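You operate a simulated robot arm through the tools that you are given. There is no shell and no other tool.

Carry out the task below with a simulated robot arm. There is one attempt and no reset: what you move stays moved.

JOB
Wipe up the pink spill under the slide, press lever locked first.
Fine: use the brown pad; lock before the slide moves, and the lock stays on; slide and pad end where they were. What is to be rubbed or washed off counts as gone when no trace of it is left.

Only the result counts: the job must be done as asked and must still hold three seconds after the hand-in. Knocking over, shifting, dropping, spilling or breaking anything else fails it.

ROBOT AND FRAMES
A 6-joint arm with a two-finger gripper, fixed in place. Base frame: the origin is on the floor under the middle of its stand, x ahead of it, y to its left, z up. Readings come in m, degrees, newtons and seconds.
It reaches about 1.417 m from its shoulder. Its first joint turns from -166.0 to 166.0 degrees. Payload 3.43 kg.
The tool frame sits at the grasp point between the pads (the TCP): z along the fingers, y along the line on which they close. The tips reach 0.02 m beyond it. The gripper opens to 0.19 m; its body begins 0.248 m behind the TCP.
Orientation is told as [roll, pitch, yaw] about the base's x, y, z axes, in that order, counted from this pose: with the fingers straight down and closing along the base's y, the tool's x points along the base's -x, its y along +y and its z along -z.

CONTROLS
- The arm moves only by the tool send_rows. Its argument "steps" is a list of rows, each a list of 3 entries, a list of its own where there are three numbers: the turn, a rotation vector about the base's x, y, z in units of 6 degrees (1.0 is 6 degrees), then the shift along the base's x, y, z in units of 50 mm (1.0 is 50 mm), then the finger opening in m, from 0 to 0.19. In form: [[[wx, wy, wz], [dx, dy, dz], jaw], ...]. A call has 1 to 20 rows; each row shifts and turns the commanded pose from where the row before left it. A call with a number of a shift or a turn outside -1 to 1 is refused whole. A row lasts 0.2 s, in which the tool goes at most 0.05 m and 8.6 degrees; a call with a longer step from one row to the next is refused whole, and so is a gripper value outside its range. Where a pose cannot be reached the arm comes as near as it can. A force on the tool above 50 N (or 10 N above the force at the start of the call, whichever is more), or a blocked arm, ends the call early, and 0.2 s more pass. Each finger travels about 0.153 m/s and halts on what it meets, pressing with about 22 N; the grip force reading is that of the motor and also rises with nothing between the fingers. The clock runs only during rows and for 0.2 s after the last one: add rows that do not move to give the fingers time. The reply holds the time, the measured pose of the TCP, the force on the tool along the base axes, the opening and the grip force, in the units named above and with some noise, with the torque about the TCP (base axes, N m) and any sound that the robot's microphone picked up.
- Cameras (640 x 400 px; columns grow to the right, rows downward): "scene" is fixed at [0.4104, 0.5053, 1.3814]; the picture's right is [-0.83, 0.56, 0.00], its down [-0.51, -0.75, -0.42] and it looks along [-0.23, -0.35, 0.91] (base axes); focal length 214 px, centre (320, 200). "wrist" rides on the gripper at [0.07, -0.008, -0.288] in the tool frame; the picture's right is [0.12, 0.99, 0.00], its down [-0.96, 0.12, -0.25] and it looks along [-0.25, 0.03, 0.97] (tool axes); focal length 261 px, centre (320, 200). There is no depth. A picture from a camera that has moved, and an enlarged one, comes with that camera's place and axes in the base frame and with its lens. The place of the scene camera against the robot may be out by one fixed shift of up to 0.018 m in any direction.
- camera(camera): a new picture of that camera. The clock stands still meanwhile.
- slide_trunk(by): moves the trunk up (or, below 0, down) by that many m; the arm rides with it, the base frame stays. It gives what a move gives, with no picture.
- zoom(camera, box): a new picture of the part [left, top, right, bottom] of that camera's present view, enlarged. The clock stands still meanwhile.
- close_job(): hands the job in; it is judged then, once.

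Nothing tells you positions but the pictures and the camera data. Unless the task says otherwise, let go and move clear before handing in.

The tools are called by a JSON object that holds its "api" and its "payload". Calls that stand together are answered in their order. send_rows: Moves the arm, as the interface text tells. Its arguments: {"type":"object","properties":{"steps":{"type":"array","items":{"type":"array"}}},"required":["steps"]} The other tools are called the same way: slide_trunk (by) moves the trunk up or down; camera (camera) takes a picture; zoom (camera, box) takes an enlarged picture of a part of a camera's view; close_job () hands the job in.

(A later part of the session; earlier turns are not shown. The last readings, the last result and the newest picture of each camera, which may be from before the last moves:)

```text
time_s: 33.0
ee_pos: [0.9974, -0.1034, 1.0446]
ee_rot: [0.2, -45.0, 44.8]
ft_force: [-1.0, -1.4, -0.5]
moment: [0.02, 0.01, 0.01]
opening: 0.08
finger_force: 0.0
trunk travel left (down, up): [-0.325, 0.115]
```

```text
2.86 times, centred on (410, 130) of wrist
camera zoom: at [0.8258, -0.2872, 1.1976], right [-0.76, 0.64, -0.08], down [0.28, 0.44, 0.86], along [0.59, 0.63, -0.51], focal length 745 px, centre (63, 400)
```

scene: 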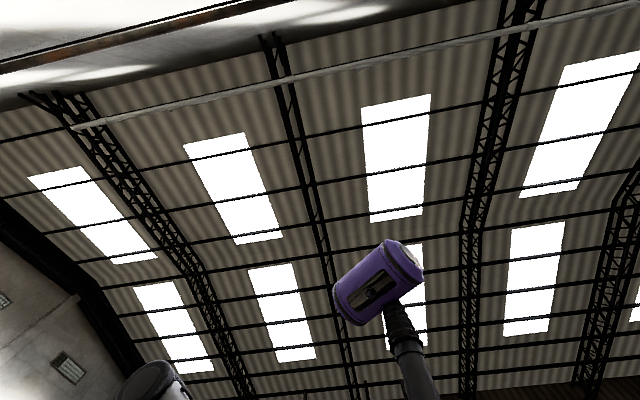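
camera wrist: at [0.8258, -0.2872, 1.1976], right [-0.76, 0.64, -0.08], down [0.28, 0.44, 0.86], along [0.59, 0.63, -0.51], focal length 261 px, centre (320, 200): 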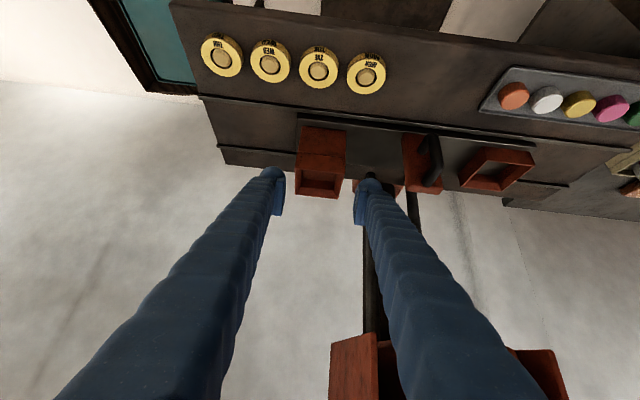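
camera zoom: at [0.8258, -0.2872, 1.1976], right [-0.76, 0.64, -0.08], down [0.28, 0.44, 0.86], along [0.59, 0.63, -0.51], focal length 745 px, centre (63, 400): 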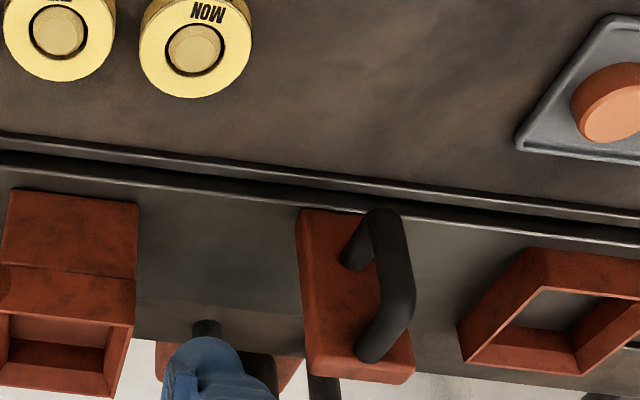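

The handle is a vertical D-bar at about (0.909, 0.059), z 0.865–0.93, with the bracket face ~4 cm behind it. I'll go to a pre-grasp 0.1 m short of it along the 45° tool axis and verify.

{"api": "send_rows", "payload": {"steps": [[[0, 0, 0], [-0.55, 0.45, -0.3], 0.08], [[0, 0, 0], [-0.55, 0.45, -0.3], 0.08], [[0, 0, 0], [-0.55, 0.45, -0.3], 0.08], [[0, 0, 0], [-0.55, 0.45, -0.3], 0.08], [[0, 0, 0], [-0.55, 0.45, -0.3], 0.08], [[0, 0, 0], [0, 0, 0], 0.08], [[0, 0, 0], [0, 0, 0], 0.08]]}}

{"api": "camera", "payload": {"camera": "wrist"}}

{"api": "zoom", "payload": {"camera": "wrist", "box": [260, 120, 380, 220]}}

```text
time_s: 34.6
ee_pos: [0.8607, 0.0109, 0.9677]
ee_rot: [0.0, -45.0, 44.8]
ft_force: [0.0, -1.0, 0.6]
moment: [0.03, 0.01, 0.01]
opening: 0.0798
finger_force: 0.0
trunk travel left (down, up): [-0.325, 0.115]
```

```text
taken
camera wrist: at [0.6889, -0.1733, 1.1218], right [-0.76, 0.64, -0.08], down [0.28, 0.44, 0.86], along [0.59, 0.63, -0.51], focal length 261 px, centre (320, 200)
```

wrist: 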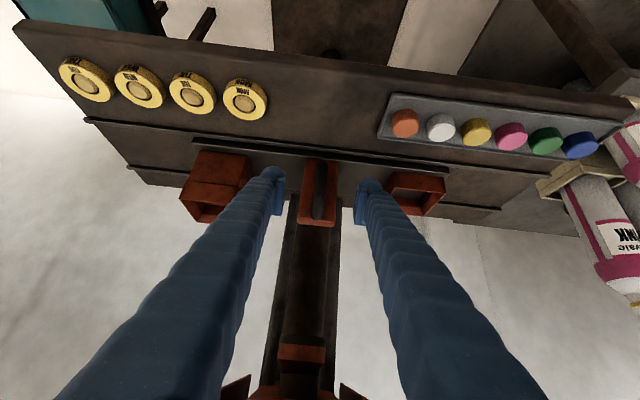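

```text
4.00 times, centred on (320, 170) of wrist
camera zoom: at [0.6889, -0.1733, 1.1218], right [-0.76, 0.64, -0.08], down [0.28, 0.44, 0.86], along [0.59, 0.63, -0.51], focal length 1043 px, centre (320, 320)
```

zoom: 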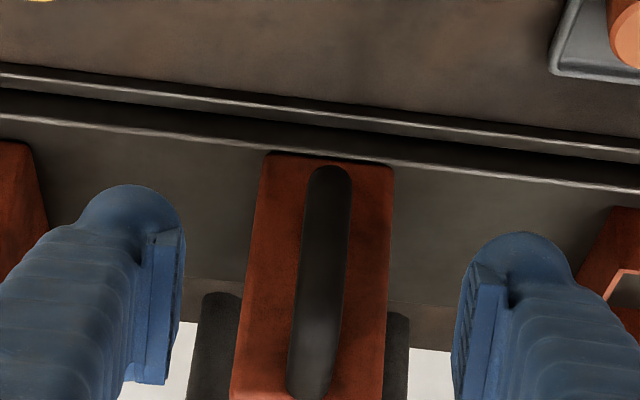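

The bar is centred between the fingers. Advancing 0.1 m along the tool axis so the bar is between the pads.

{"api": "send_rows", "payload": {"steps": [[[0, 0, 0], [0.34, 0.34, -0.475], 0.08], [[0, 0, 0], [0.34, 0.34, -0.475], 0.08], [[0, 0, 0], [0.33, 0.33, -0.47], 0.08], [[0, 0, 0], [0, 0, 0], 0.08]]}}

{"api": "zoom", "payload": {"camera": "wrist", "box": [240, 120, 400, 240]}}

```text
time_s: 35.6
ee_pos: [0.9105, 0.0614, 0.898]
ee_rot: [0.0, -45.1, 44.9]
ft_force: [0.3, -0.1, 0.2]
moment: [-0.04, 0.02, -0.01]
opening: 0.0801
finger_force: 0.1
trunk travel left (down, up): [-0.325, 0.115]
```

```text
3.33 times, centred on (320, 180) of wrist
camera zoom: at [0.738, -0.1228, 1.0502], right [-0.76, 0.64, -0.08], down [0.28, 0.44, 0.86], along [0.59, 0.63, -0.51], focal length 869 px, centre (320, 267)
```

zoom: 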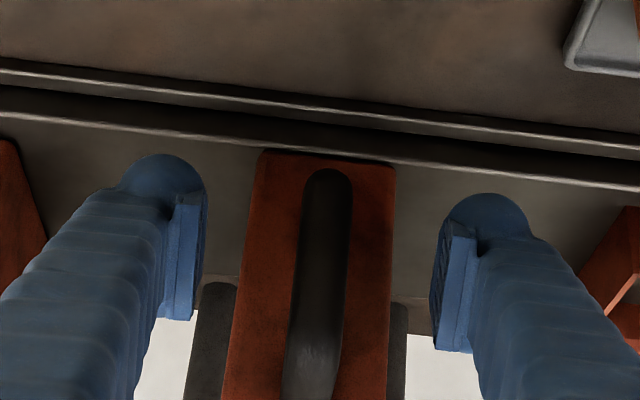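

The bar lies between the pads, about 1.7 mm off centre. I nudge that away and close on it gently.

{"api": "send_rows", "payload": {"steps": [[[0, 0, 0], [-0.024, 0.024, 0], 0.08], [[0, 0, 0], [0, 0, 0], 0.05], [[0, 0, 0], [0, 0, 0], 0.03], [[0, 0, 0], [0, 0, 0], 0.01], [[0, 0, 0], [0, 0, 0], 0.01], [[0, 0, 0], [0, 0, 0], 0.01]]}}

{"api": "zoom", "payload": {"camera": "wrist", "box": [240, 120, 400, 240]}}

{"api": "camera", "payload": {"camera": "wrist"}}

```text
time_s: 37.0
ee_pos: [0.9097, 0.0604, 0.8973]
ee_rot: [0.0, -45.0, 45.0]
ft_force: [2.4, -1.4, 0.2]
moment: [-0.02, -0.04, -0.02]
opening: 0.0165
finger_force: 45.0
trunk travel left (down, up): [-0.325, 0.115]
```

```text
3.33 times, centred on (320, 180) of wrist
camera zoom: at [0.7369, -0.1221, 1.0501], right [-0.76, 0.64, -0.08], down [0.28, 0.44, 0.86], along [0.59, 0.63, -0.51], focal length 869 px, centre (320, 267)
```

zoom: 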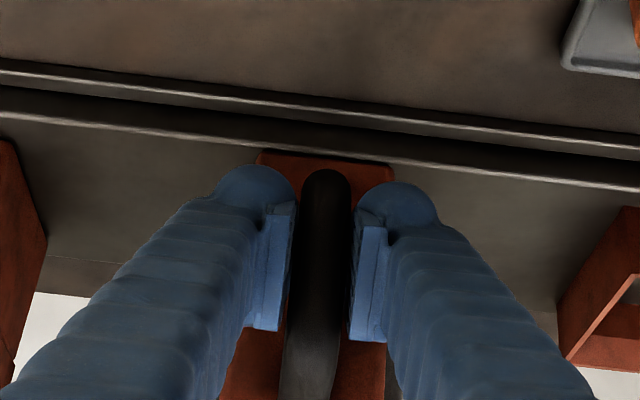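

```text
taken
camera wrist: at [0.7369, -0.1221, 1.0501], right [-0.76, 0.64, -0.08], down [0.28, 0.44, 0.86], along [0.59, 0.63, -0.51], focal length 261 px, centre (320, 200)
```

wrist: 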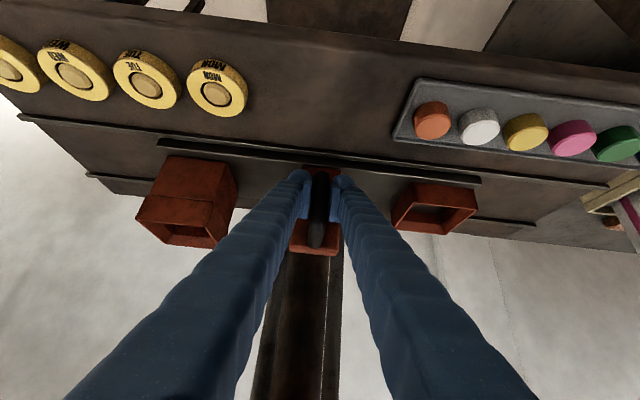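

Holding the bar; this pose (0.9097, 0.0604, 0.8973) is the slide's rest reference. I try a small 2 cm pull along the rails toward the viewer's right (+x, −y) and watch the forces.

{"api": "send_rows", "payload": {"steps": [[[0, 0, 0], [0.14, -0.14, 0], 0.01], [[0, 0, 0], [0.14, -0.14, 0], 0.01], [[0, 0, 0], [0, 0, 0], 0.01]]}}

{"api": "camera", "payload": {"camera": "wrist"}}

```text
time_s: 37.8
ee_pos: [0.9227, 0.0477, 0.8971]
ee_rot: [0.0, -45.0, 45.1]
ft_force: [5.0, 3.4, 5.5]
moment: [0.16, -0.19, -0.03]
opening: 0.0167
finger_force: 44.8
trunk travel left (down, up): [-0.325, 0.115]
```

```text
taken
camera wrist: at [0.7506, -0.136, 1.0499], right [-0.76, 0.64, -0.08], down [0.28, 0.44, 0.86], along [0.59, 0.63, -0.51], focal length 261 px, centre (320, 200)
```

wrist: 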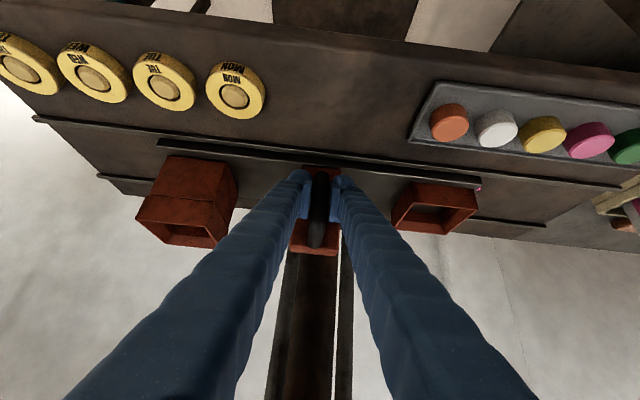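

The slide follows freely with small forces, and pink starts to show behind it. Continuing in the same direction another ~11 cm.

{"api": "send_rows", "payload": {"steps": [[[0, 0, 0], [0.28, -0.28, 0], 0.01], [[0, 0, 0], [0.28, -0.28, 0], 0.01], [[0, 0, 0], [0.28, -0.28, 0], 0.01], [[0, 0, 0], [0.28, -0.28, 0], 0.01], [[0, 0, 0], [0.28, -0.28, 0], 0.01], [[0, 0, 0], [0.14, -0.14, 0], 0.01], [[0, 0, 0], [0, 0, 0], 0.01]]}}

{"api": "camera", "payload": {"camera": "wrist"}}

```text
time_s: 39.4
ee_pos: [0.998, -0.0287, 0.897]
ee_rot: [0.2, -44.9, 44.9]
ft_force: [13.1, 16.6, -0.7]
moment: [0.08, -0.05, -0.03]
opening: 0.0168
finger_force: 44.7
trunk travel left (down, up): [-0.325, 0.115]
```

```text
taken
camera wrist: at [0.8271, -0.2123, 1.0502], right [-0.76, 0.64, -0.08], down [0.28, 0.44, 0.85], along [0.59, 0.63, -0.51], focal length 261 px, centre (320, 200)
```

wrist: 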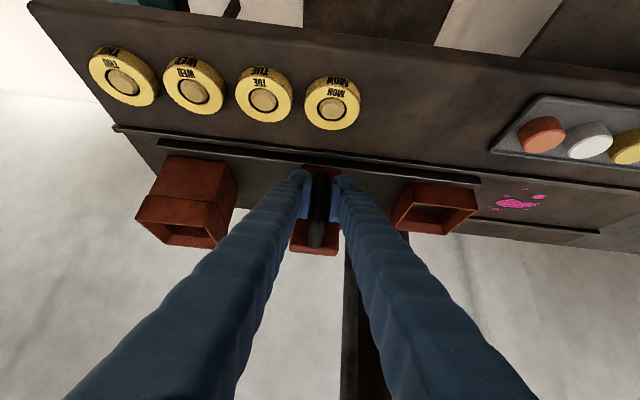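

The pink puddle is appearing. A small sideways force suggests the rails run slightly off 45°, so I'll adjust direction a bit; first a closer look at the spill.

{"api": "zoom", "payload": {"camera": "wrist", "box": [430, 150, 640, 270]}}

```text
3.05 times, centred on (535, 210) of wrist
camera zoom: at [0.8271, -0.2123, 1.0502], right [-0.76, 0.64, -0.08], down [0.28, 0.44, 0.85], along [0.59, 0.63, -0.51], focal length 794 px, centre (-335, 170)
```

zoom: 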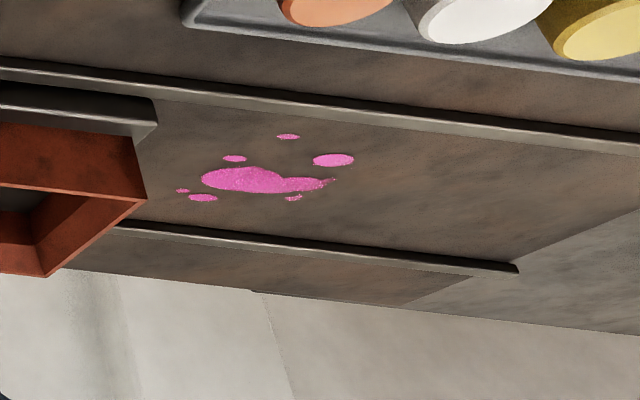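

The whole puddle and its droplets seem exposed now; I want some extra room for the pad, so I pull another ~6 cm while following the rail's slight angle.

{"api": "send_rows", "payload": {"steps": [[[0, 0, 0], [0.23, -0.2, 0], 0.01], [[0, 0, 0], [0.23, -0.21, 0], 0.01], [[0, 0, 0], [0.23, -0.22, 0], 0.01], [[0, 0, 0], [0.23, -0.22, 0], 0.01], [[0, 0, 0], [0, 0, 0], 0.01]]}}

{"api": "camera", "payload": {"camera": "wrist"}}

```text
time_s: 40.6
ee_pos: [1.0373, -0.0668, 0.8963]
ee_rot: [0.8, -45.0, 45.0]
ft_force: [-19.6, -0.6, 14.2]
moment: [0.72, -0.44, 0.03]
opening: 0.0167
finger_force: 44.7
trunk travel left (down, up): [-0.325, 0.115]
stopped in row 5: the force on the tool passed its limit at 55 N (the readings are from after the stop); the commanded pose is now the measured one
```

```text
taken
camera wrist: at [0.868, -0.2532, 1.0496], right [-0.77, 0.63, -0.07], down [0.28, 0.44, 0.86], along [0.58, 0.64, -0.51], focal length 261 px, centre (320, 200)
```

wrist: 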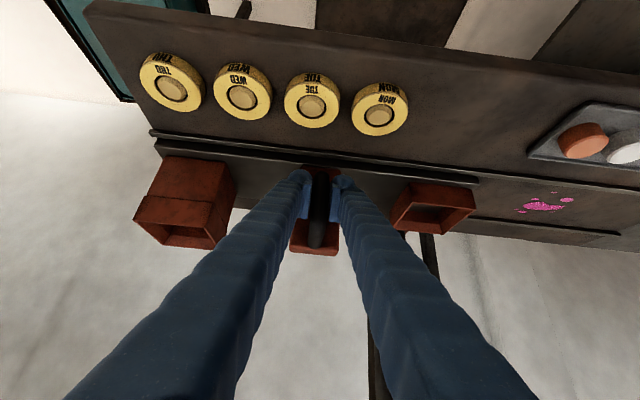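

The slide reached its end stop about 18 cm from rest. I ease back a few mm to take the load off, then release the bar and back out along the tool axis.

{"api": "send_rows", "payload": {"steps": [[[0, 0, 0], [-0.05, 0.05, 0], 0.01], [[0, 0, 0], [0, 0, 0], 0.01]]}}

```text
time_s: 41.2
ee_pos: [1.0372, -0.0661, 0.8966]
ee_rot: [0.7, -45.1, 45.0]
ft_force: [-10.4, -6.2, 14.9]
moment: [-0.09, 0.14, -0.01]
opening: 0.0166
finger_force: 45.2
trunk travel left (down, up): [-0.325, 0.115]
```

Load is down. Releasing the bar and backing out.

{"api": "send_rows", "payload": {"steps": [[[0, 0, 0], [0, 0, 0], 0.04], [[0, 0, 0], [0, 0, 0], 0.08], [[0, 0, 0], [0, 0, 0], 0.08], [[0, 0, 0], [-0.4, -0.4, 0.56], 0.08], [[0, 0, 0], [-0.4, -0.4, 0.56], 0.08], [[0, 0, 0], [-0.4, -0.4, 0.56], 0.08], [[0, 0, 0], [-0.4, -0.4, 0.56], 0.08], [[0, 0, 0], [0, 0, 0], 0.08]]}}

{"api": "camera", "payload": {"camera": "wrist"}}

{"api": "zoom", "payload": {"camera": "wrist", "box": [380, 80, 580, 220]}}

```text
time_s: 43.0
ee_pos: [0.9586, -0.1466, 1.0043]
ee_rot: [0.9, -44.8, 44.9]
ft_force: [0.1, 0.9, -1.0]
moment: [0.03, 0.01, 0.0]
opening: 0.08
finger_force: 0.1
trunk travel left (down, up): [-0.325, 0.115]
```

```text
taken
camera wrist: at [0.789, -0.3321, 1.1577], right [-0.77, 0.64, -0.07], down [0.28, 0.44, 0.86], along [0.58, 0.64, -0.51], focal length 261 px, centre (320, 200)
```

wrist: 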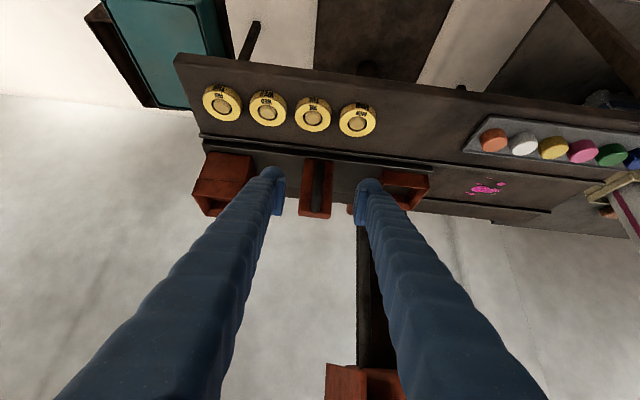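

```text
2.86 times, centred on (480, 150) of wrist
camera zoom: at [0.789, -0.3321, 1.1577], right [-0.77, 0.64, -0.07], down [0.28, 0.44, 0.86], along [0.58, 0.64, -0.51], focal length 745 px, centre (-137, 343)
```

zoom: 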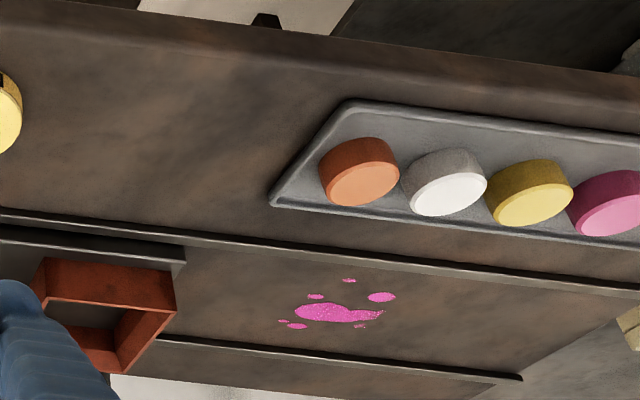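

The spill is fully exposed, spanning roughly x 0.79–0.87, y 0.23–0.30, floor at z ≈ 0.807. Now I fetch the pad (about (0.554, 0.72), top z ≈ 0.74): first retreat clear of the press toward the robot side.

{"api": "send_rows", "payload": {"steps": [[[0, 0, 0], [-0.6, -0.4, 0.3], 0.08], [[0, 0, 0], [-0.6, -0.4, 0.3], 0.08], [[0, 0, 0], [-0.7, -0.2, 0.5], 0.08], [[0, 0, 0], [-0.7, -0.2, 0.5], 0.08], [[0, 0, 0], [-0.7, -0.2, 0.5], 0.08], [[0, 0, 0], [-0.7, 0, 0.6], 0.08], [[0, 0, 0], [-0.7, 0, 0.6], 0.08], [[0, 0, 0], [-0.7, 0, 0.6], 0.08], [[0, 0, 0], [-0.7, 0, 0.6], 0.08], [[-0.66, 0.66, 0], [-0.3, 0.6, 0.4], 0.08], [[-0.66, 0.66, 0], [-0.3, 0.6, 0.4], 0.08], [[-0.66, 0.66, 0], [0, 0.7, 0], 0.08], [[-0.66, 0.66, 0], [0, 0.7, 0], 0.08], [[-0.66, 0.66, 0], [0, 0.8, 0], 0.08], [[-0.66, 0.66, 0], [0, 0.8, 0], 0.08], [[-0.66, 0.66, 0], [0, 0.8, 0], 0.08], [[-0.66, 0.66, 0], [0, 0.8, 0], 0.08], [[0, 0, 0], [0, 0, 0], 0.08]]}}

```text
time_s: 46.8
ee_pos: [0.6187, 0.0771, 1.2723]
ee_rot: [0.7, 0.0, 44.9]
ft_force: [-1.0, 0.0, 1.4]
moment: [-0.05, -0.07, -0.02]
opening: 0.0802
finger_force: 0.1
trunk travel left (down, up): [-0.325, 0.115]
```

Clear of the press and vertical. Now yaw a quarter turn so the fingers close across the pad's short side, while moving over the second bench well above the bottles.

{"api": "send_rows", "payload": {"steps": [[[0, 0, -1], [-0.4, 0.6, 0.2], 0.1], [[0, 0, -1], [-0.4, 0.6, 0.2], 0.1], [[0, 0, -1], [-0.2, 0.75, 0], 0.1], [[0, 0, -1], [-0.2, 0.75, 0], 0.1], [[0, 0, -1], [-0.1, 0.75, 0], 0.1], [[0, 0, -1], [-0.1, 0.75, 0], 0.1], [[0, 0, -1], [-0.1, 0.75, 0], 0.1], [[0, 0, -1], [-0.1, 0.75, 0], 0.1], [[0, 0, -1], [0, 0.75, 0], 0.1], [[0, 0, -1], [0, 0.75, 0], 0.1], [[0, 0, -1], [0, 0.75, 0], 0.1], [[0, 0, -1], [0, 0.75, 0], 0.1], [[0, 0, -1], [0, 0.75, 0], 0.1], [[0, 0, -1], [0, 0.75, 0], 0.1], [[0, 0, -1], [0, 0.75, 0], 0.1], [[0, 0, 0], [0, 0, 0], 0.1]]}}

{"api": "camera", "payload": {"camera": "wrist"}}

```text
time_s: 50.2
ee_pos: [0.5423, 0.6232, 1.293]
ee_rot: [0.8, 0.0, -45.0]
ft_force: [0.5, 0.6, 0.4]
moment: [-0.03, -0.03, -0.03]
opening: 0.0995
finger_force: 0.1
trunk travel left (down, up): [-0.325, 0.115]
```

```text
taken
camera wrist: at [0.4838, 0.6662, 1.5794], right [0.62, 0.79, 0.01], down [0.76, -0.6, 0.25], along [0.21, -0.14, -0.97], focal length 261 px, centre (320, 200)
```

wrist: 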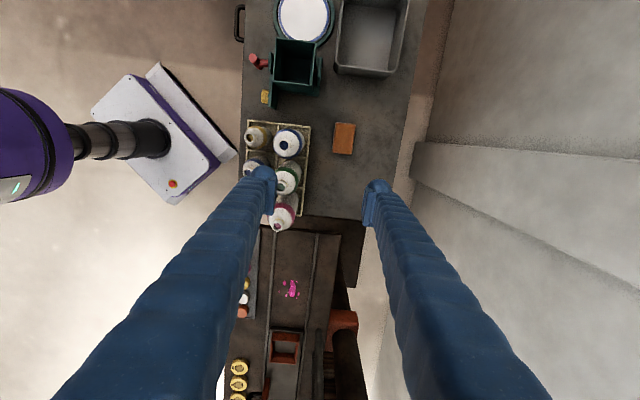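

Pad seen at image (344,138), aligned with the bench, with the crate of bottles on its robot side. Zooming in.

{"api": "zoom", "payload": {"camera": "wrist", "box": [230, 50, 430, 230]}}

{"api": "zoom", "payload": {"camera": "wrist", "box": [315, 105, 375, 165]}}

{"api": "zoom", "payload": {"camera": "wrist", "box": [240, 220, 380, 380]}}

```text
2.22 times, centred on (330, 140) of wrist
camera zoom: at [0.4838, 0.6662, 1.5794], right [0.62, 0.79, 0.01], down [0.76, -0.6, 0.25], along [0.21, -0.14, -0.97], focal length 579 px, centre (298, 333)
```

zoom: 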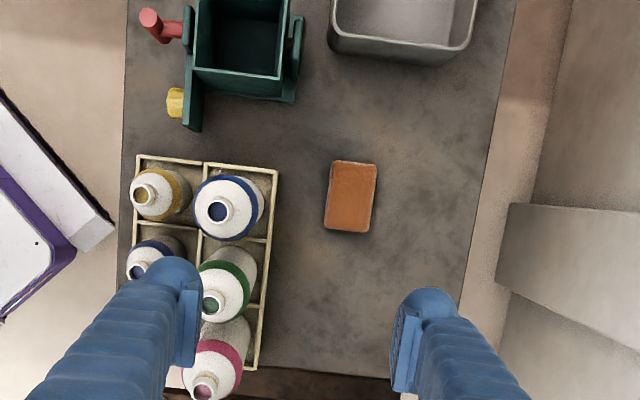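

```text
6.67 times, centred on (345, 135) of wrist
camera zoom: at [0.4838, 0.6662, 1.5794], right [0.62, 0.79, 0.01], down [0.76, -0.6, 0.25], along [0.21, -0.14, -0.97], focal length 1738 px, centre (153, 633)
```

zoom: 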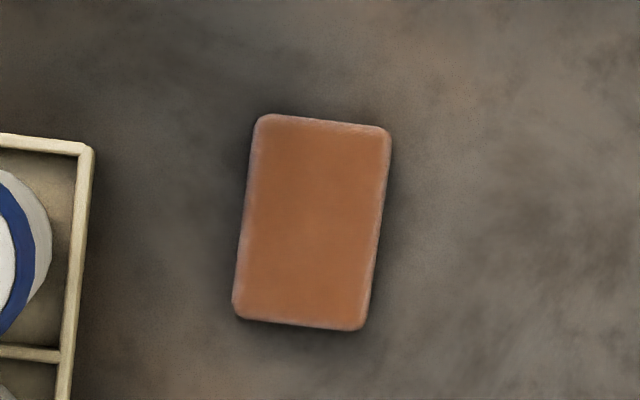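

```text
2.50 times, centred on (310, 300) of wrist
camera zoom: at [0.4838, 0.6662, 1.5794], right [0.62, 0.79, 0.01], down [0.76, -0.6, 0.25], along [0.21, -0.14, -0.97], focal length 652 px, centre (345, -50)
```

zoom: 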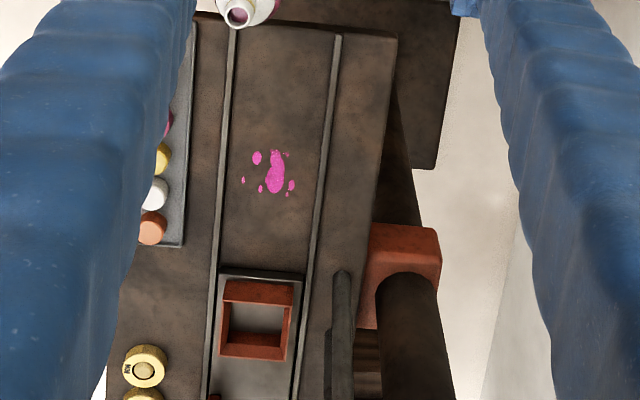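

The pad is ~63 × 95 mm, long side along the rail direction (bench yaw ≈ 45.75°), with clear space on all sides. I'll lean the tool 20° away from the press side (so the gripper clears the press head later) and descend above the pad to see its thickness.

{"api": "send_rows", "payload": {"steps": [[[-0.094, 0.094, 0.125], [0, 0.5, 0], 0.1], [[-0.581, -0.597, 0], [0, 0.5, -0.3], 0.1], [[-0.581, -0.597, 0], [0.1, 0.5, -0.5], 0.1], [[-0.581, -0.597, 0], [0.1, 0.5, -0.8], 0.1], [[-0.581, -0.597, 0], [0, 0, -0.9], 0.1], [[0, 0, 0], [0, 0, -0.9], 0.1], [[0, 0, 0], [0, 0, -0.9], 0.1], [[0, 0, 0], [0, 0, -0.9], 0.1], [[0, 0, 0], [0, 0, -0.9], 0.1], [[0, 0, 0], [0, 0, 0], 0.1]]}}

{"api": "camera", "payload": {"camera": "wrist"}}

{"api": "zoom", "payload": {"camera": "wrist", "box": [240, 120, 400, 300]}}

```text
time_s: 52.4
ee_pos: [0.5524, 0.725, 0.9852]
ee_rot: [0.0, -20.2, -44.3]
ft_force: [-0.5, 0.1, -0.3]
moment: [-0.04, 0.0, -0.04]
opening: 0.0997
finger_force: 0.0
trunk travel left (down, up): [-0.325, 0.115]
```

```text
taken
camera wrist: at [0.4283, 0.8359, 1.23], right [0.61, 0.79, -0.04], down [0.67, -0.49, 0.56], along [0.42, -0.37, -0.83], focal length 261 px, centre (320, 200)
```

wrist: 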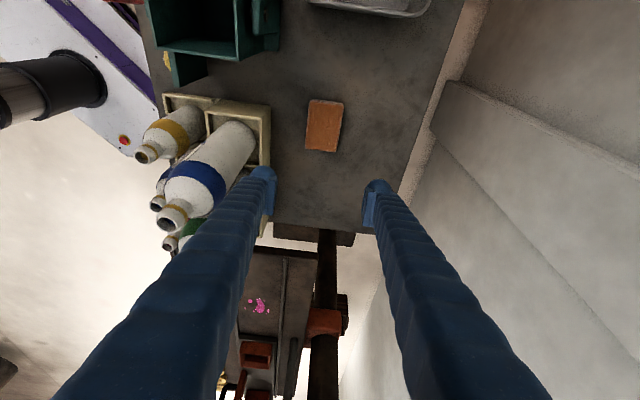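

```text
2.22 times, centred on (320, 210) of wrist
camera zoom: at [0.4283, 0.8359, 1.23], right [0.61, 0.79, -0.04], down [0.67, -0.49, 0.56], along [0.42, -0.37, -0.83], focal length 579 px, centre (320, 178)
```

zoom: 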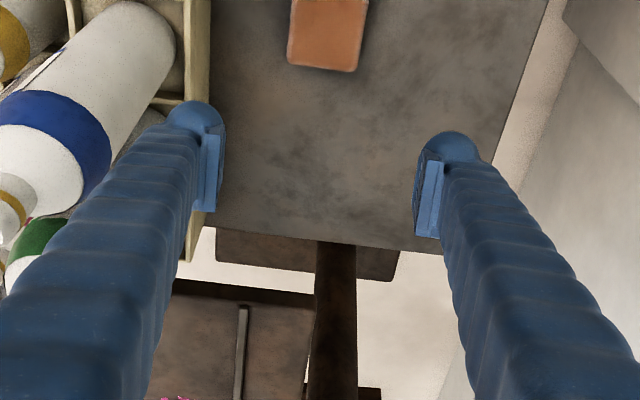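

Pose is right (lean −20°, yaw −44.3°). Zooming on the pad for its end face/thickness.

{"api": "zoom", "payload": {"camera": "wrist", "box": [290, 90, 360, 165]}}

{"api": "zoom", "payload": {"camera": "wrist", "box": [220, 230, 340, 400]}}

```text
5.33 times, centred on (325, 128) of wrist
camera zoom: at [0.4283, 0.8359, 1.23], right [0.61, 0.79, -0.04], down [0.67, -0.49, 0.56], along [0.42, -0.37, -0.83], focal length 1390 px, centre (293, 587)
```

zoom: 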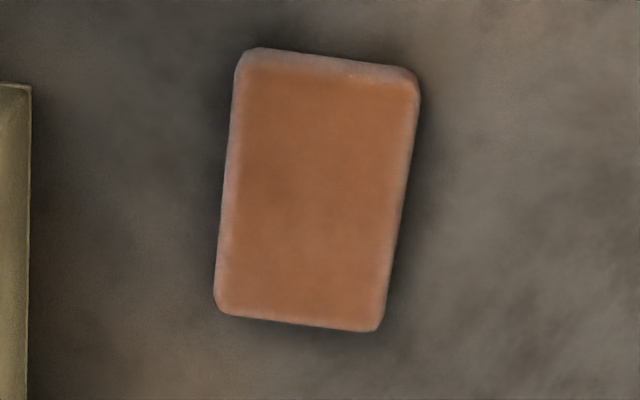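

```text
2.35 times, centred on (280, 315) of wrist
camera zoom: at [0.4283, 0.8359, 1.23], right [0.61, 0.79, -0.04], down [0.67, -0.49, 0.56], along [0.42, -0.37, -0.83], focal length 613 px, centre (414, -71)
```

zoom: 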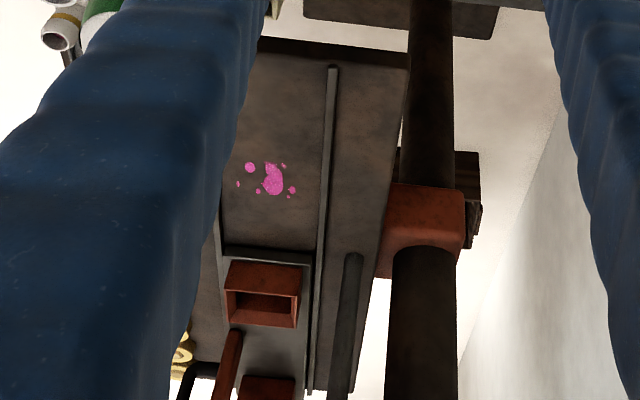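

The pad is about 25 mm thick, top at z ≈ 0.738, centre (0.552, 0.723). Descending in stages with the fingers straddling its short side.

{"api": "send_rows", "payload": {"steps": [[[0, 0, 0], [0, -0.03, -0.8], 0.09], [[0, 0, 0], [0, 0, -0.8], 0.09], [[0, 0, 0], [0, 0, -0.8], 0.09], [[0, 0, 0], [0, 0, -0.8], 0.09], [[0, 0, 0], [0, 0, -0.6], 0.09], [[0, 0, 0], [0, 0, 0], 0.09]]}}

{"api": "camera", "payload": {"camera": "wrist"}}

{"api": "zoom", "payload": {"camera": "wrist", "box": [250, 110, 390, 220]}}

```text
time_s: 53.8
ee_pos: [0.5507, 0.7216, 0.7957]
ee_rot: [0.0, -20.1, -44.2]
ft_force: [0.5, -0.1, 0.1]
moment: [0.0, 0.01, 0.01]
opening: 0.0903
finger_force: 0.0
trunk travel left (down, up): [-0.325, 0.115]
```

```text
taken
camera wrist: at [0.427, 0.8312, 1.0408], right [0.61, 0.79, -0.04], down [0.67, -0.49, 0.56], along [0.42, -0.37, -0.83], focal length 261 px, centre (320, 200)
```

wrist: 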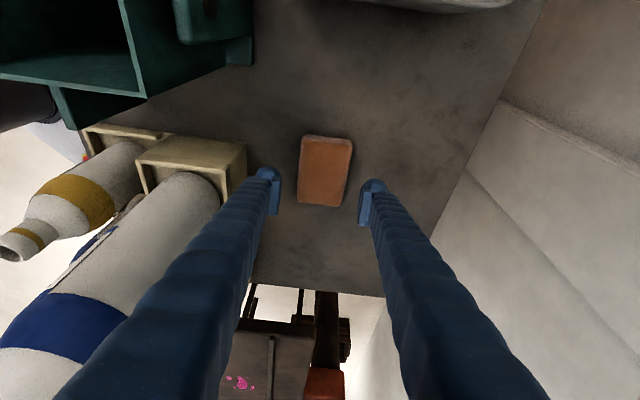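

```text
3.64 times, centred on (320, 165) of wrist
camera zoom: at [0.427, 0.8312, 1.0408], right [0.61, 0.79, -0.04], down [0.67, -0.49, 0.56], along [0.42, -0.37, -0.83], focal length 948 px, centre (320, 327)
```

zoom: 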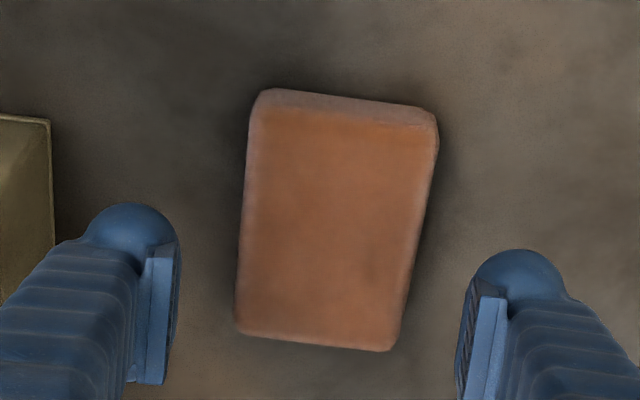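

Pad centre computes to (0.552, 0.723) — I'm 2 mm off across. Correcting and going down to z ≈ 0.742.

{"api": "send_rows", "payload": {"steps": [[[0, 0, 0], [0.028, 0.028, -0.4], 0.09], [[0, 0, 0], [0, 0, -0.4], 0.09], [[0, 0, 0], [0, 0, -0.2], 0.09], [[0, 0, 0], [0, 0, -0.08], 0.09], [[0, 0, 0], [0, 0, 0], 0.09]]}}

{"api": "zoom", "payload": {"camera": "wrist", "box": [240, 130, 400, 250]}}

```text
time_s: 55.0
ee_pos: [0.5528, 0.7219, 0.7426]
ee_rot: [0.0, -20.0, -44.2]
ft_force: [0.2, 0.8, 0.6]
moment: [0.05, 0.01, -0.04]
opening: 0.0902
finger_force: 0.1
trunk travel left (down, up): [-0.325, 0.115]
```

```text
3.33 times, centred on (320, 190) of wrist
camera zoom: at [0.4299, 0.8328, 0.9884], right [0.61, 0.79, -0.04], down [0.67, -0.49, 0.56], along [0.42, -0.37, -0.83], focal length 869 px, centre (320, 233)
```

zoom: 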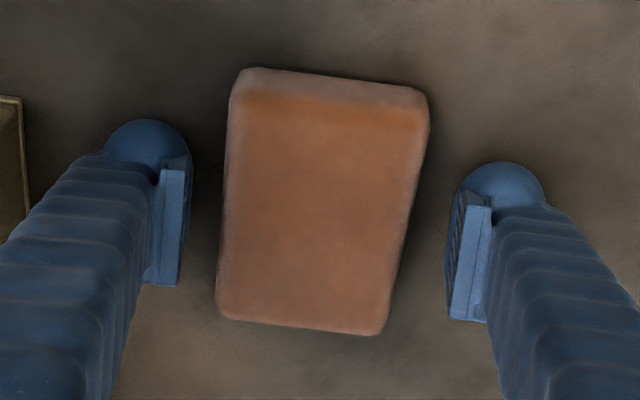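

Pad is centred between the fingers and ~30 mm thick. Lowering 4 mm more for a firmer hold, then closing.

{"api": "send_rows", "payload": {"steps": [[[0, 0, 0], [0, 0, -0.08], 0.09], [[0, 0, 0], [0, 0, 0], 0.075], [[0, 0, 0], [0, 0, 0], 0.06], [[0, 0, 0], [0, 0, 0], 0.04], [[0, 0, 0], [0, 0, 0], 0.04], [[0, 0, 0], [0, 0, 0], 0.04]]}}

{"api": "zoom", "payload": {"camera": "wrist", "box": [240, 130, 400, 250]}}

```text
time_s: 56.0
ee_pos: [0.552, 0.7224, 0.7427]
ee_rot: [0.1, -20.2, -44.3]
ft_force: [-7.6, -3.8, 18.0]
moment: [-0.28, 0.44, -0.39]
opening: 0.0638
finger_force: 21.8
trunk travel left (down, up): [-0.325, 0.115]
stopped in row 5: the force on the tool passed its limit at 50 N (the readings are from after the stop); the commanded pose is now the measured one
```

```text
3.33 times, centred on (320, 190) of wrist
camera zoom: at [0.4291, 0.8327, 0.9884], right [0.61, 0.79, -0.04], down [0.67, -0.49, 0.56], along [0.42, -0.37, -0.83], focal length 869 px, centre (320, 233)
```

zoom: 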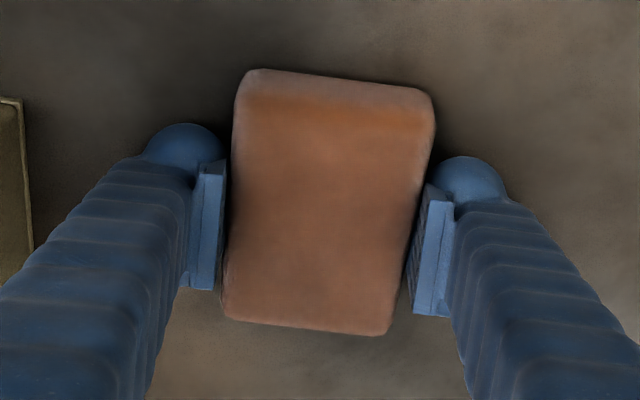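

The fingertips touched the bench (so it is at z ≈ 0.718). I raise 3–4 mm and finish closing on the pad.

{"api": "send_rows", "payload": {"steps": [[[0, 0, 0], [0, 0, 0.07], 0.064], [[0, 0, 0], [0, 0, 0], 0.06], [[0, 0, 0], [0, 0, 0], 0.05], [[0, 0, 0], [0, 0, 0], 0.05]]}}

{"api": "zoom", "payload": {"camera": "wrist", "box": [240, 130, 400, 250]}}

```text
time_s: 57.0
ee_pos: [0.5528, 0.7229, 0.7439]
ee_rot: [-0.1, -20.1, -44.2]
ft_force: [-0.5, 0.5, 0.6]
moment: [0.06, -0.02, 0.04]
opening: 0.0638
finger_force: 22.0
trunk travel left (down, up): [-0.325, 0.115]
```

```text
3.33 times, centred on (320, 190) of wrist
camera zoom: at [0.43, 0.8333, 0.9885], right [0.61, 0.79, -0.04], down [0.67, -0.49, 0.56], along [0.42, -0.37, -0.83], focal length 869 px, centre (320, 233)
```

zoom: 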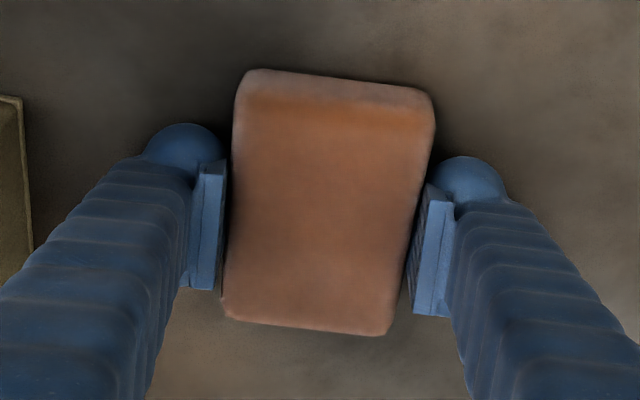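

Pad held at 63.8 mm. Tightening a little, then lifting slightly to check the hold.

{"api": "send_rows", "payload": {"steps": [[[0, 0, 0], [0, 0, 0], 0.03], [[0, 0, 0], [0, 0, 0], 0.02], [[0, 0, 0], [0, 0, 0.3], 0.02], [[0, 0, 0], [0, 0, 0.5], 0.02], [[0, 0, 0], [0, 0, 0], 0.02]]}}

{"api": "zoom", "payload": {"camera": "wrist", "box": [240, 130, 400, 250]}}

{"api": "camera", "payload": {"camera": "wrist"}}

```text
time_s: 58.2
ee_pos: [0.5521, 0.7228, 0.7831]
ee_rot: [-0.1, -20.0, -44.3]
ft_force: [-0.2, -0.9, 0.8]
moment: [0.03, 0.02, 0.02]
opening: 0.0196
finger_force: 0.2
trunk travel left (down, up): [-0.325, 0.115]
```

```text
3.33 times, centred on (320, 190) of wrist
camera zoom: at [0.4301, 0.8336, 1.0292], right [0.61, 0.79, -0.04], down [0.67, -0.49, 0.56], along [0.42, -0.37, -0.83], focal length 869 px, centre (320, 233)
```

zoom: 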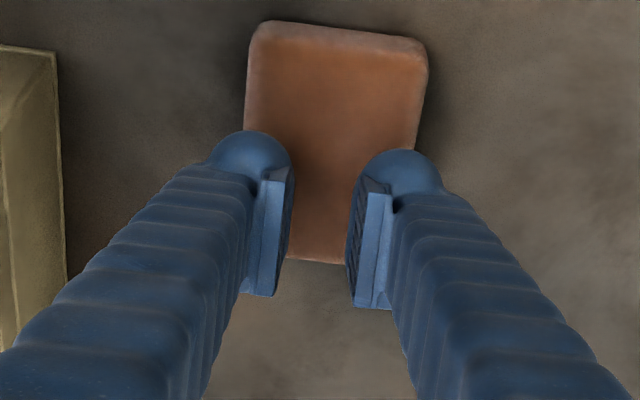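

```text
taken
camera wrist: at [0.4301, 0.8336, 1.0292], right [0.61, 0.79, -0.04], down [0.67, -0.49, 0.56], along [0.42, -0.37, -0.83], focal length 261 px, centre (320, 200)
```

wrist: 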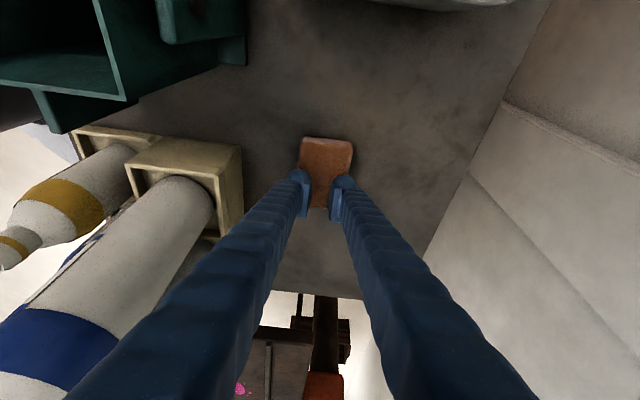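

The fingers slipped off over the pad's top edge — the pad stayed on the bench. I'll check the finger tip shape and where the pad now lies before trying again.

{"api": "zoom", "payload": {"camera": "wrist", "box": [280, 160, 370, 230]}}

{"api": "camera", "payload": {"camera": "scene"}}

```text
5.71 times, centred on (325, 195) of wrist
camera zoom: at [0.4301, 0.8336, 1.0292], right [0.61, 0.79, -0.04], down [0.67, -0.49, 0.56], along [0.42, -0.37, -0.83], focal length 1489 px, centre (291, 229)
```

zoom: 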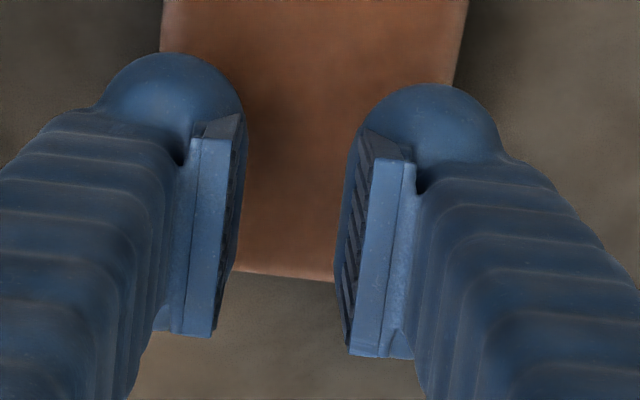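

```text
taken
```

scene: 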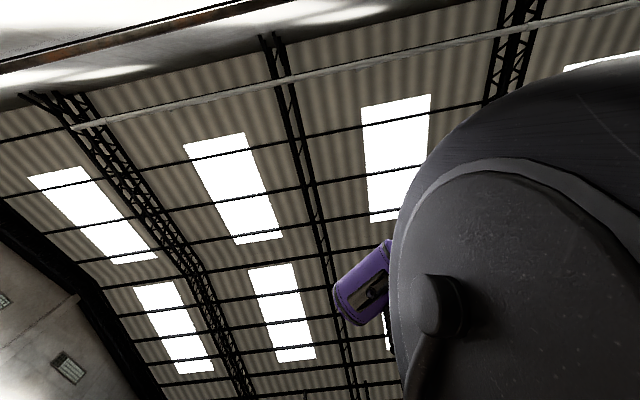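

The tips are ~45 mm wide, so the lean cost grip depth. I'll go upright for a deeper grasp (the arm's wrist extends away from the press anyway), re-open, and re-check the pad position from above.

{"api": "send_rows", "payload": {"steps": [[[0, 0, 0], [0, 0, 0.6], 0.02], [[0, 0, 0], [0, 0, 0.6], 0.05], [[0.581, 0.597, 0], [0, 0, 0.3], 0.09], [[0.581, 0.597, 0], [0, 0, 0.3], 0.09], [[0.581, 0.597, 0], [0, 0, 0], 0.09], [[0.581, 0.597, 0], [0, 0, 0], 0.09], [[0, 0, 0], [0, 0, 0], 0.09]]}}

{"api": "camera", "payload": {"camera": "wrist"}}

{"api": "zoom", "payload": {"camera": "wrist", "box": [260, 110, 380, 210]}}

```text
time_s: 59.8
ee_pos: [0.5527, 0.7216, 0.8751]
ee_rot: [-0.2, -0.1, -44.2]
ft_force: [0.0, -0.1, -0.3]
moment: [0.07, 0.02, 0.04]
opening: 0.0899
finger_force: 0.0
trunk travel left (down, up): [-0.325, 0.115]
```

```text
taken
camera wrist: at [0.4971, 0.7668, 1.1615], right [0.61, 0.79, 0.0], down [0.77, -0.59, 0.25], along [0.2, -0.15, -0.97], focal length 261 px, centre (320, 200)
```

wrist: 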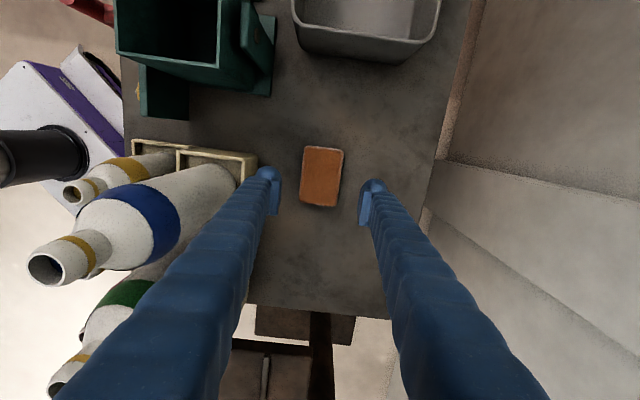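

```text
4.00 times, centred on (320, 160) of wrist
camera zoom: at [0.4971, 0.7668, 1.1615], right [0.61, 0.79, 0.0], down [0.77, -0.59, 0.25], along [0.2, -0.15, -0.97], focal length 1043 px, centre (320, 360)
```

zoom: 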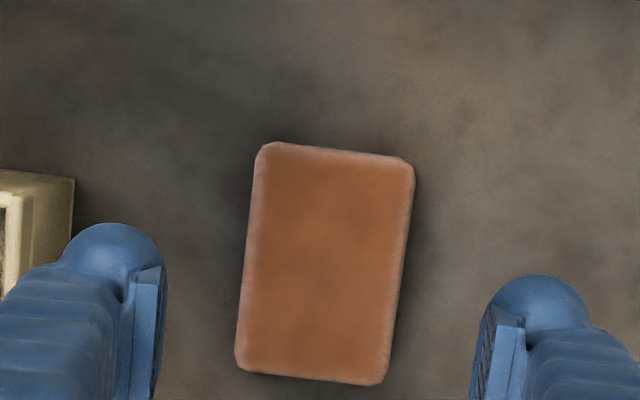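

Pad is at about (0.552, 0.726). Correcting by a few mm and descending upright to just above the bench.

{"api": "send_rows", "payload": {"steps": [[[0.02, -0.02, 0], [-0.012, 0.088, -0.7], 0.09], [[0, 0, 0], [0, 0, -0.7], 0.09], [[0, 0, 0], [0, 0, -0.7], 0.09], [[0, 0, 0], [0, 0, -0.4], 0.09], [[0, 0, 0], [0, 0, -0.18], 0.09], [[0, 0, 0], [0, 0, 0], 0.09]]}}

{"api": "zoom", "payload": {"camera": "wrist", "box": [240, 130, 400, 250]}}

```text
time_s: 61.2
ee_pos: [0.553, 0.7272, 0.7383]
ee_rot: [0.2, -0.2, -44.3]
ft_force: [0.6, 0.6, 0.2]
moment: [0.0, -0.01, -0.01]
opening: 0.0903
finger_force: 0.1
trunk travel left (down, up): [-0.325, 0.115]
```

```text
3.33 times, centred on (320, 190) of wrist
camera zoom: at [0.4967, 0.7717, 1.0259], right [0.61, 0.79, 0.0], down [0.77, -0.59, 0.25], along [0.2, -0.15, -0.97], focal length 869 px, centre (320, 233)
```

zoom: 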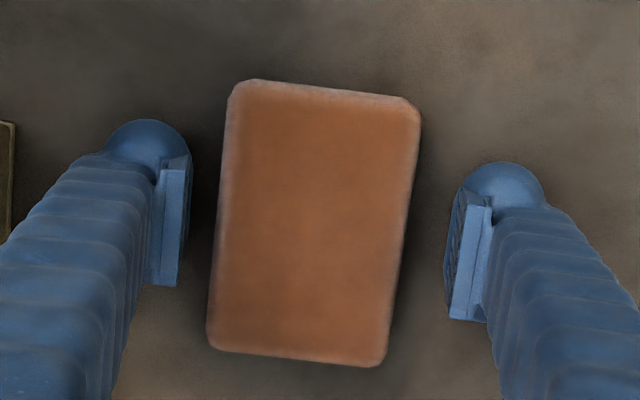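

Centred, no contact yet at z 0.738. Stepping down a few mm while watching the vertical force.

{"api": "send_rows", "payload": {"steps": [[[0, 0, 0], [0, 0, -0.05], 0.09], [[0, 0, 0], [0, 0, 0], 0.09]]}}

```text
time_s: 61.8
ee_pos: [0.5534, 0.7278, 0.7382]
ee_rot: [0.2, -0.1, -44.4]
ft_force: [0.5, 1.6, 12.1]
moment: [-0.51, 0.5, 0.02]
opening: 0.0904
finger_force: 0.3
trunk travel left (down, up): [-0.325, 0.115]
```

Tips just touch the bench (12 N). I raise 1 mm and close firmly, watching whether the opening holds at ~63 mm.

{"api": "send_rows", "payload": {"steps": [[[0, 0, 0], [0, 0, 0.025], 0.08], [[0, 0, 0], [0, 0, 0], 0.07], [[0, 0, 0], [0, 0, 0], 0.06], [[0, 0, 0], [0, 0, 0], 0.055], [[0, 0, 0], [0, 0, 0], 0.055]]}}

{"api": "zoom", "payload": {"camera": "wrist", "box": [240, 130, 400, 250]}}

```text
time_s: 63.0
ee_pos: [0.5524, 0.7255, 0.7395]
ee_rot: [0.1, 0.0, -44.3]
ft_force: [-7.1, -8.7, 19.6]
moment: [-0.58, 0.61, 0.02]
opening: 0.0635
finger_force: 22.3
trunk travel left (down, up): [-0.325, 0.115]
```

```text
3.33 times, centred on (320, 190) of wrist
camera zoom: at [0.4953, 0.7706, 1.0263], right [0.61, 0.79, 0.0], down [0.77, -0.59, 0.25], along [0.2, -0.15, -0.97], focal length 869 px, centre (320, 233)
```

zoom: 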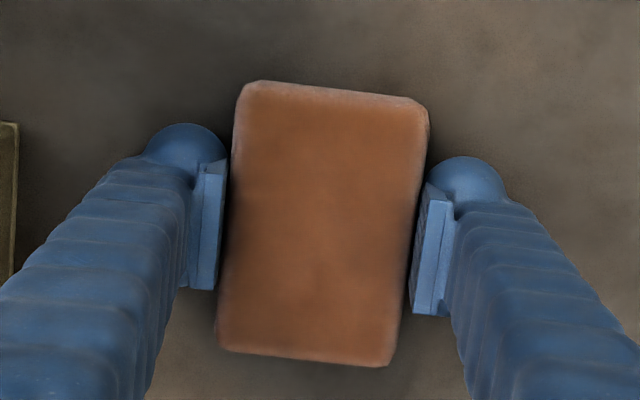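

Held at 63.5 mm. A cautious 8 mm lift with the same jaw command to test the hold.

{"api": "send_rows", "payload": {"steps": [[[0, 0, 0], [0, 0, 0.08], 0.05], [[0, 0, 0], [0, 0, 0.08], 0.05], [[0, 0, 0], [0, 0, 0], 0.05]]}}

{"api": "zoom", "payload": {"camera": "wrist", "box": [240, 130, 400, 250]}}

```text
time_s: 63.8
ee_pos: [0.5527, 0.7265, 0.7453]
ee_rot: [0.1, -0.1, -44.3]
ft_force: [0.2, 1.0, -0.7]
moment: [0.0, 0.0, -0.01]
opening: 0.0636
finger_force: 21.9
trunk travel left (down, up): [-0.325, 0.115]
```

```text
3.33 times, centred on (320, 190) of wrist
camera zoom: at [0.4963, 0.7711, 1.0326], right [0.61, 0.79, 0.0], down [0.77, -0.59, 0.25], along [0.2, -0.15, -0.97], focal length 869 px, centre (320, 233)
```

zoom: 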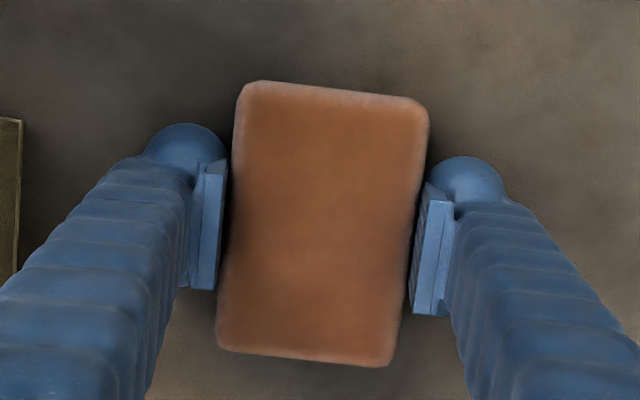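

The pad is up and held steadily. I raise it well above the bottle tops before travelling.

{"api": "send_rows", "payload": {"steps": [[[0, 0, 0], [0, 0, 0.5], 0.05], [[0, 0, 0], [0, 0, 0.8], 0.05], [[0, 0, 0], [0, 0, 0.9], 0.05], [[0, 0, 0], [0, 0, 0.9], 0.05], [[0, 0, 0], [0, 0, 0.9], 0.05], [[0, 0, 0], [0, 0, 0.9], 0.05], [[0, 0, 0], [0, 0, 0.9], 0.05], [[0, 0, 0], [0, 0, 0.9], 0.05], [[0, 0, 0], [0, 0, 0.9], 0.05], [[0, 0, 0], [0, 0, 0.5], 0.05], [[0, 0, 0], [0, 0, 0], 0.05]]}}

{"api": "camera", "payload": {"camera": "wrist"}}

{"api": "camera", "payload": {"camera": "scene"}}

```text
time_s: 66.2
ee_pos: [0.552, 0.7258, 1.1493]
ee_rot: [0.1, -0.2, -44.3]
ft_force: [-1.2, -0.3, -0.1]
moment: [-0.05, 0.0, 0.02]
opening: 0.0637
finger_force: 22.0
trunk travel left (down, up): [-0.325, 0.115]
```

```text
taken
camera wrist: at [0.4959, 0.7709, 1.4367], right [0.61, 0.79, 0.0], down [0.77, -0.59, 0.25], along [0.2, -0.15, -0.97], focal length 261 px, centre (320, 200)
```

wrist: 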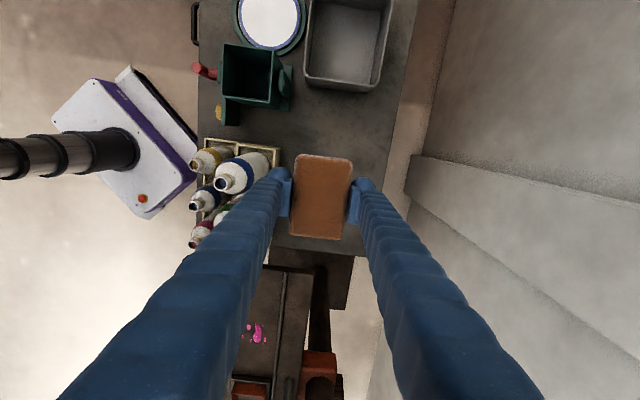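

```text
taken
```

scene: 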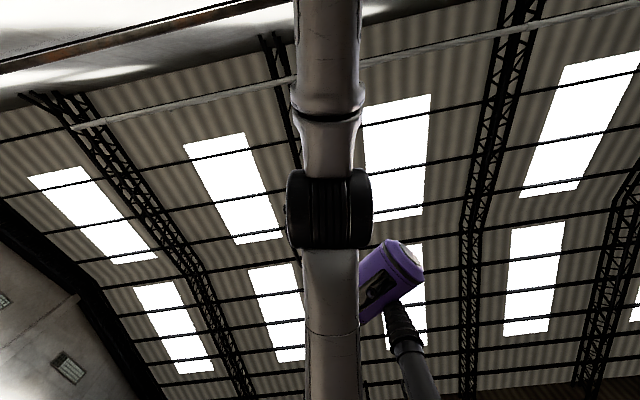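

The pad is held well. The arm lies in one plane with no big sideways wrist offset, so an upright tool beside the press is fine. I'll yaw 90° so the fingers lie along the channel and the pad spans across it, while moving above the spill.

{"api": "send_rows", "payload": {"steps": [[[0, 0, 1], [0.36, -0.59, 0], 0.05], [[0, 0, 1], [0.36, -0.59, 0], 0.05], [[0, 0, 1], [0.36, -0.59, 0], 0.05], [[0, 0, 1], [0.36, -0.59, 0], 0.05], [[0, 0, 1], [0.36, -0.59, 0], 0.05], [[0, 0, 1], [0.36, -0.59, 0], 0.05], [[0, 0, 1], [0.36, -0.59, 0], 0.05], [[0, 0, 1], [0.36, -0.59, 0], 0.05], [[0, 0, 1], [0.36, -0.59, 0], 0.05], [[0, 0, 1], [0.36, -0.59, 0], 0.05], [[0, 0, 1], [0.36, -0.59, 0], 0.05], [[0, 0, 1], [0.36, -0.59, 0], 0.05], [[0, 0, 1], [0.36, -0.59, 0], 0.05], [[0, 0, 1], [0.3, -0.5, 0], 0.05], [[0, 0, 1], [0.3, -0.4, 0], 0.05], [[0, 0, 0], [0, 0, 0], 0.05]]}}

{"api": "camera", "payload": {"camera": "wrist"}}

{"api": "zoom", "payload": {"camera": "wrist", "box": [220, 100, 440, 260]}}

```text
time_s: 69.6
ee_pos: [0.8163, 0.2973, 1.1501]
ee_rot: [0.2, -0.1, 45.9]
ft_force: [-0.2, 0.1, -0.3]
moment: [0.03, -0.03, 0.02]
opening: 0.0633
finger_force: 21.7
trunk travel left (down, up): [-0.325, 0.115]
```

```text
taken
camera wrist: at [0.7746, 0.2411, 1.4373], right [-0.8, 0.61, 0.0], down [0.59, 0.77, 0.25], along [0.15, 0.2, -0.97], focal length 261 px, centre (320, 200)
```

wrist: 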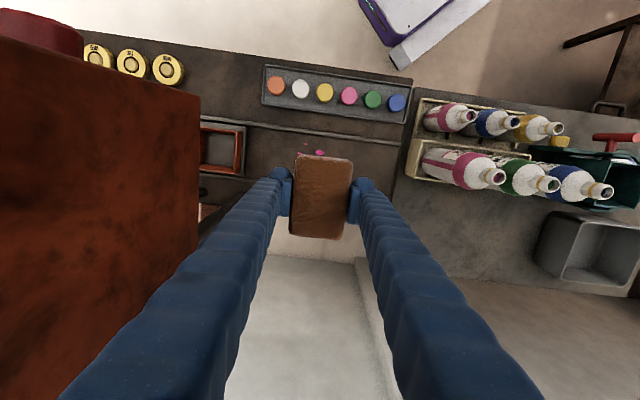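

```text
2.50 times, centred on (330, 180) of wrist
camera zoom: at [0.7746, 0.2411, 1.4373], right [-0.8, 0.61, 0.0], down [0.59, 0.77, 0.25], along [0.15, 0.2, -0.97], focal length 652 px, centre (295, 250)
```

zoom: 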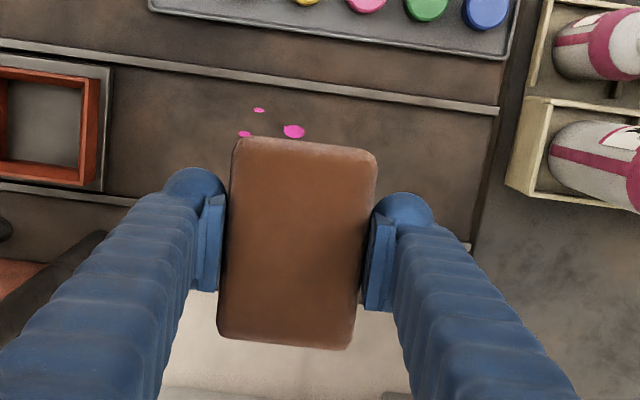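

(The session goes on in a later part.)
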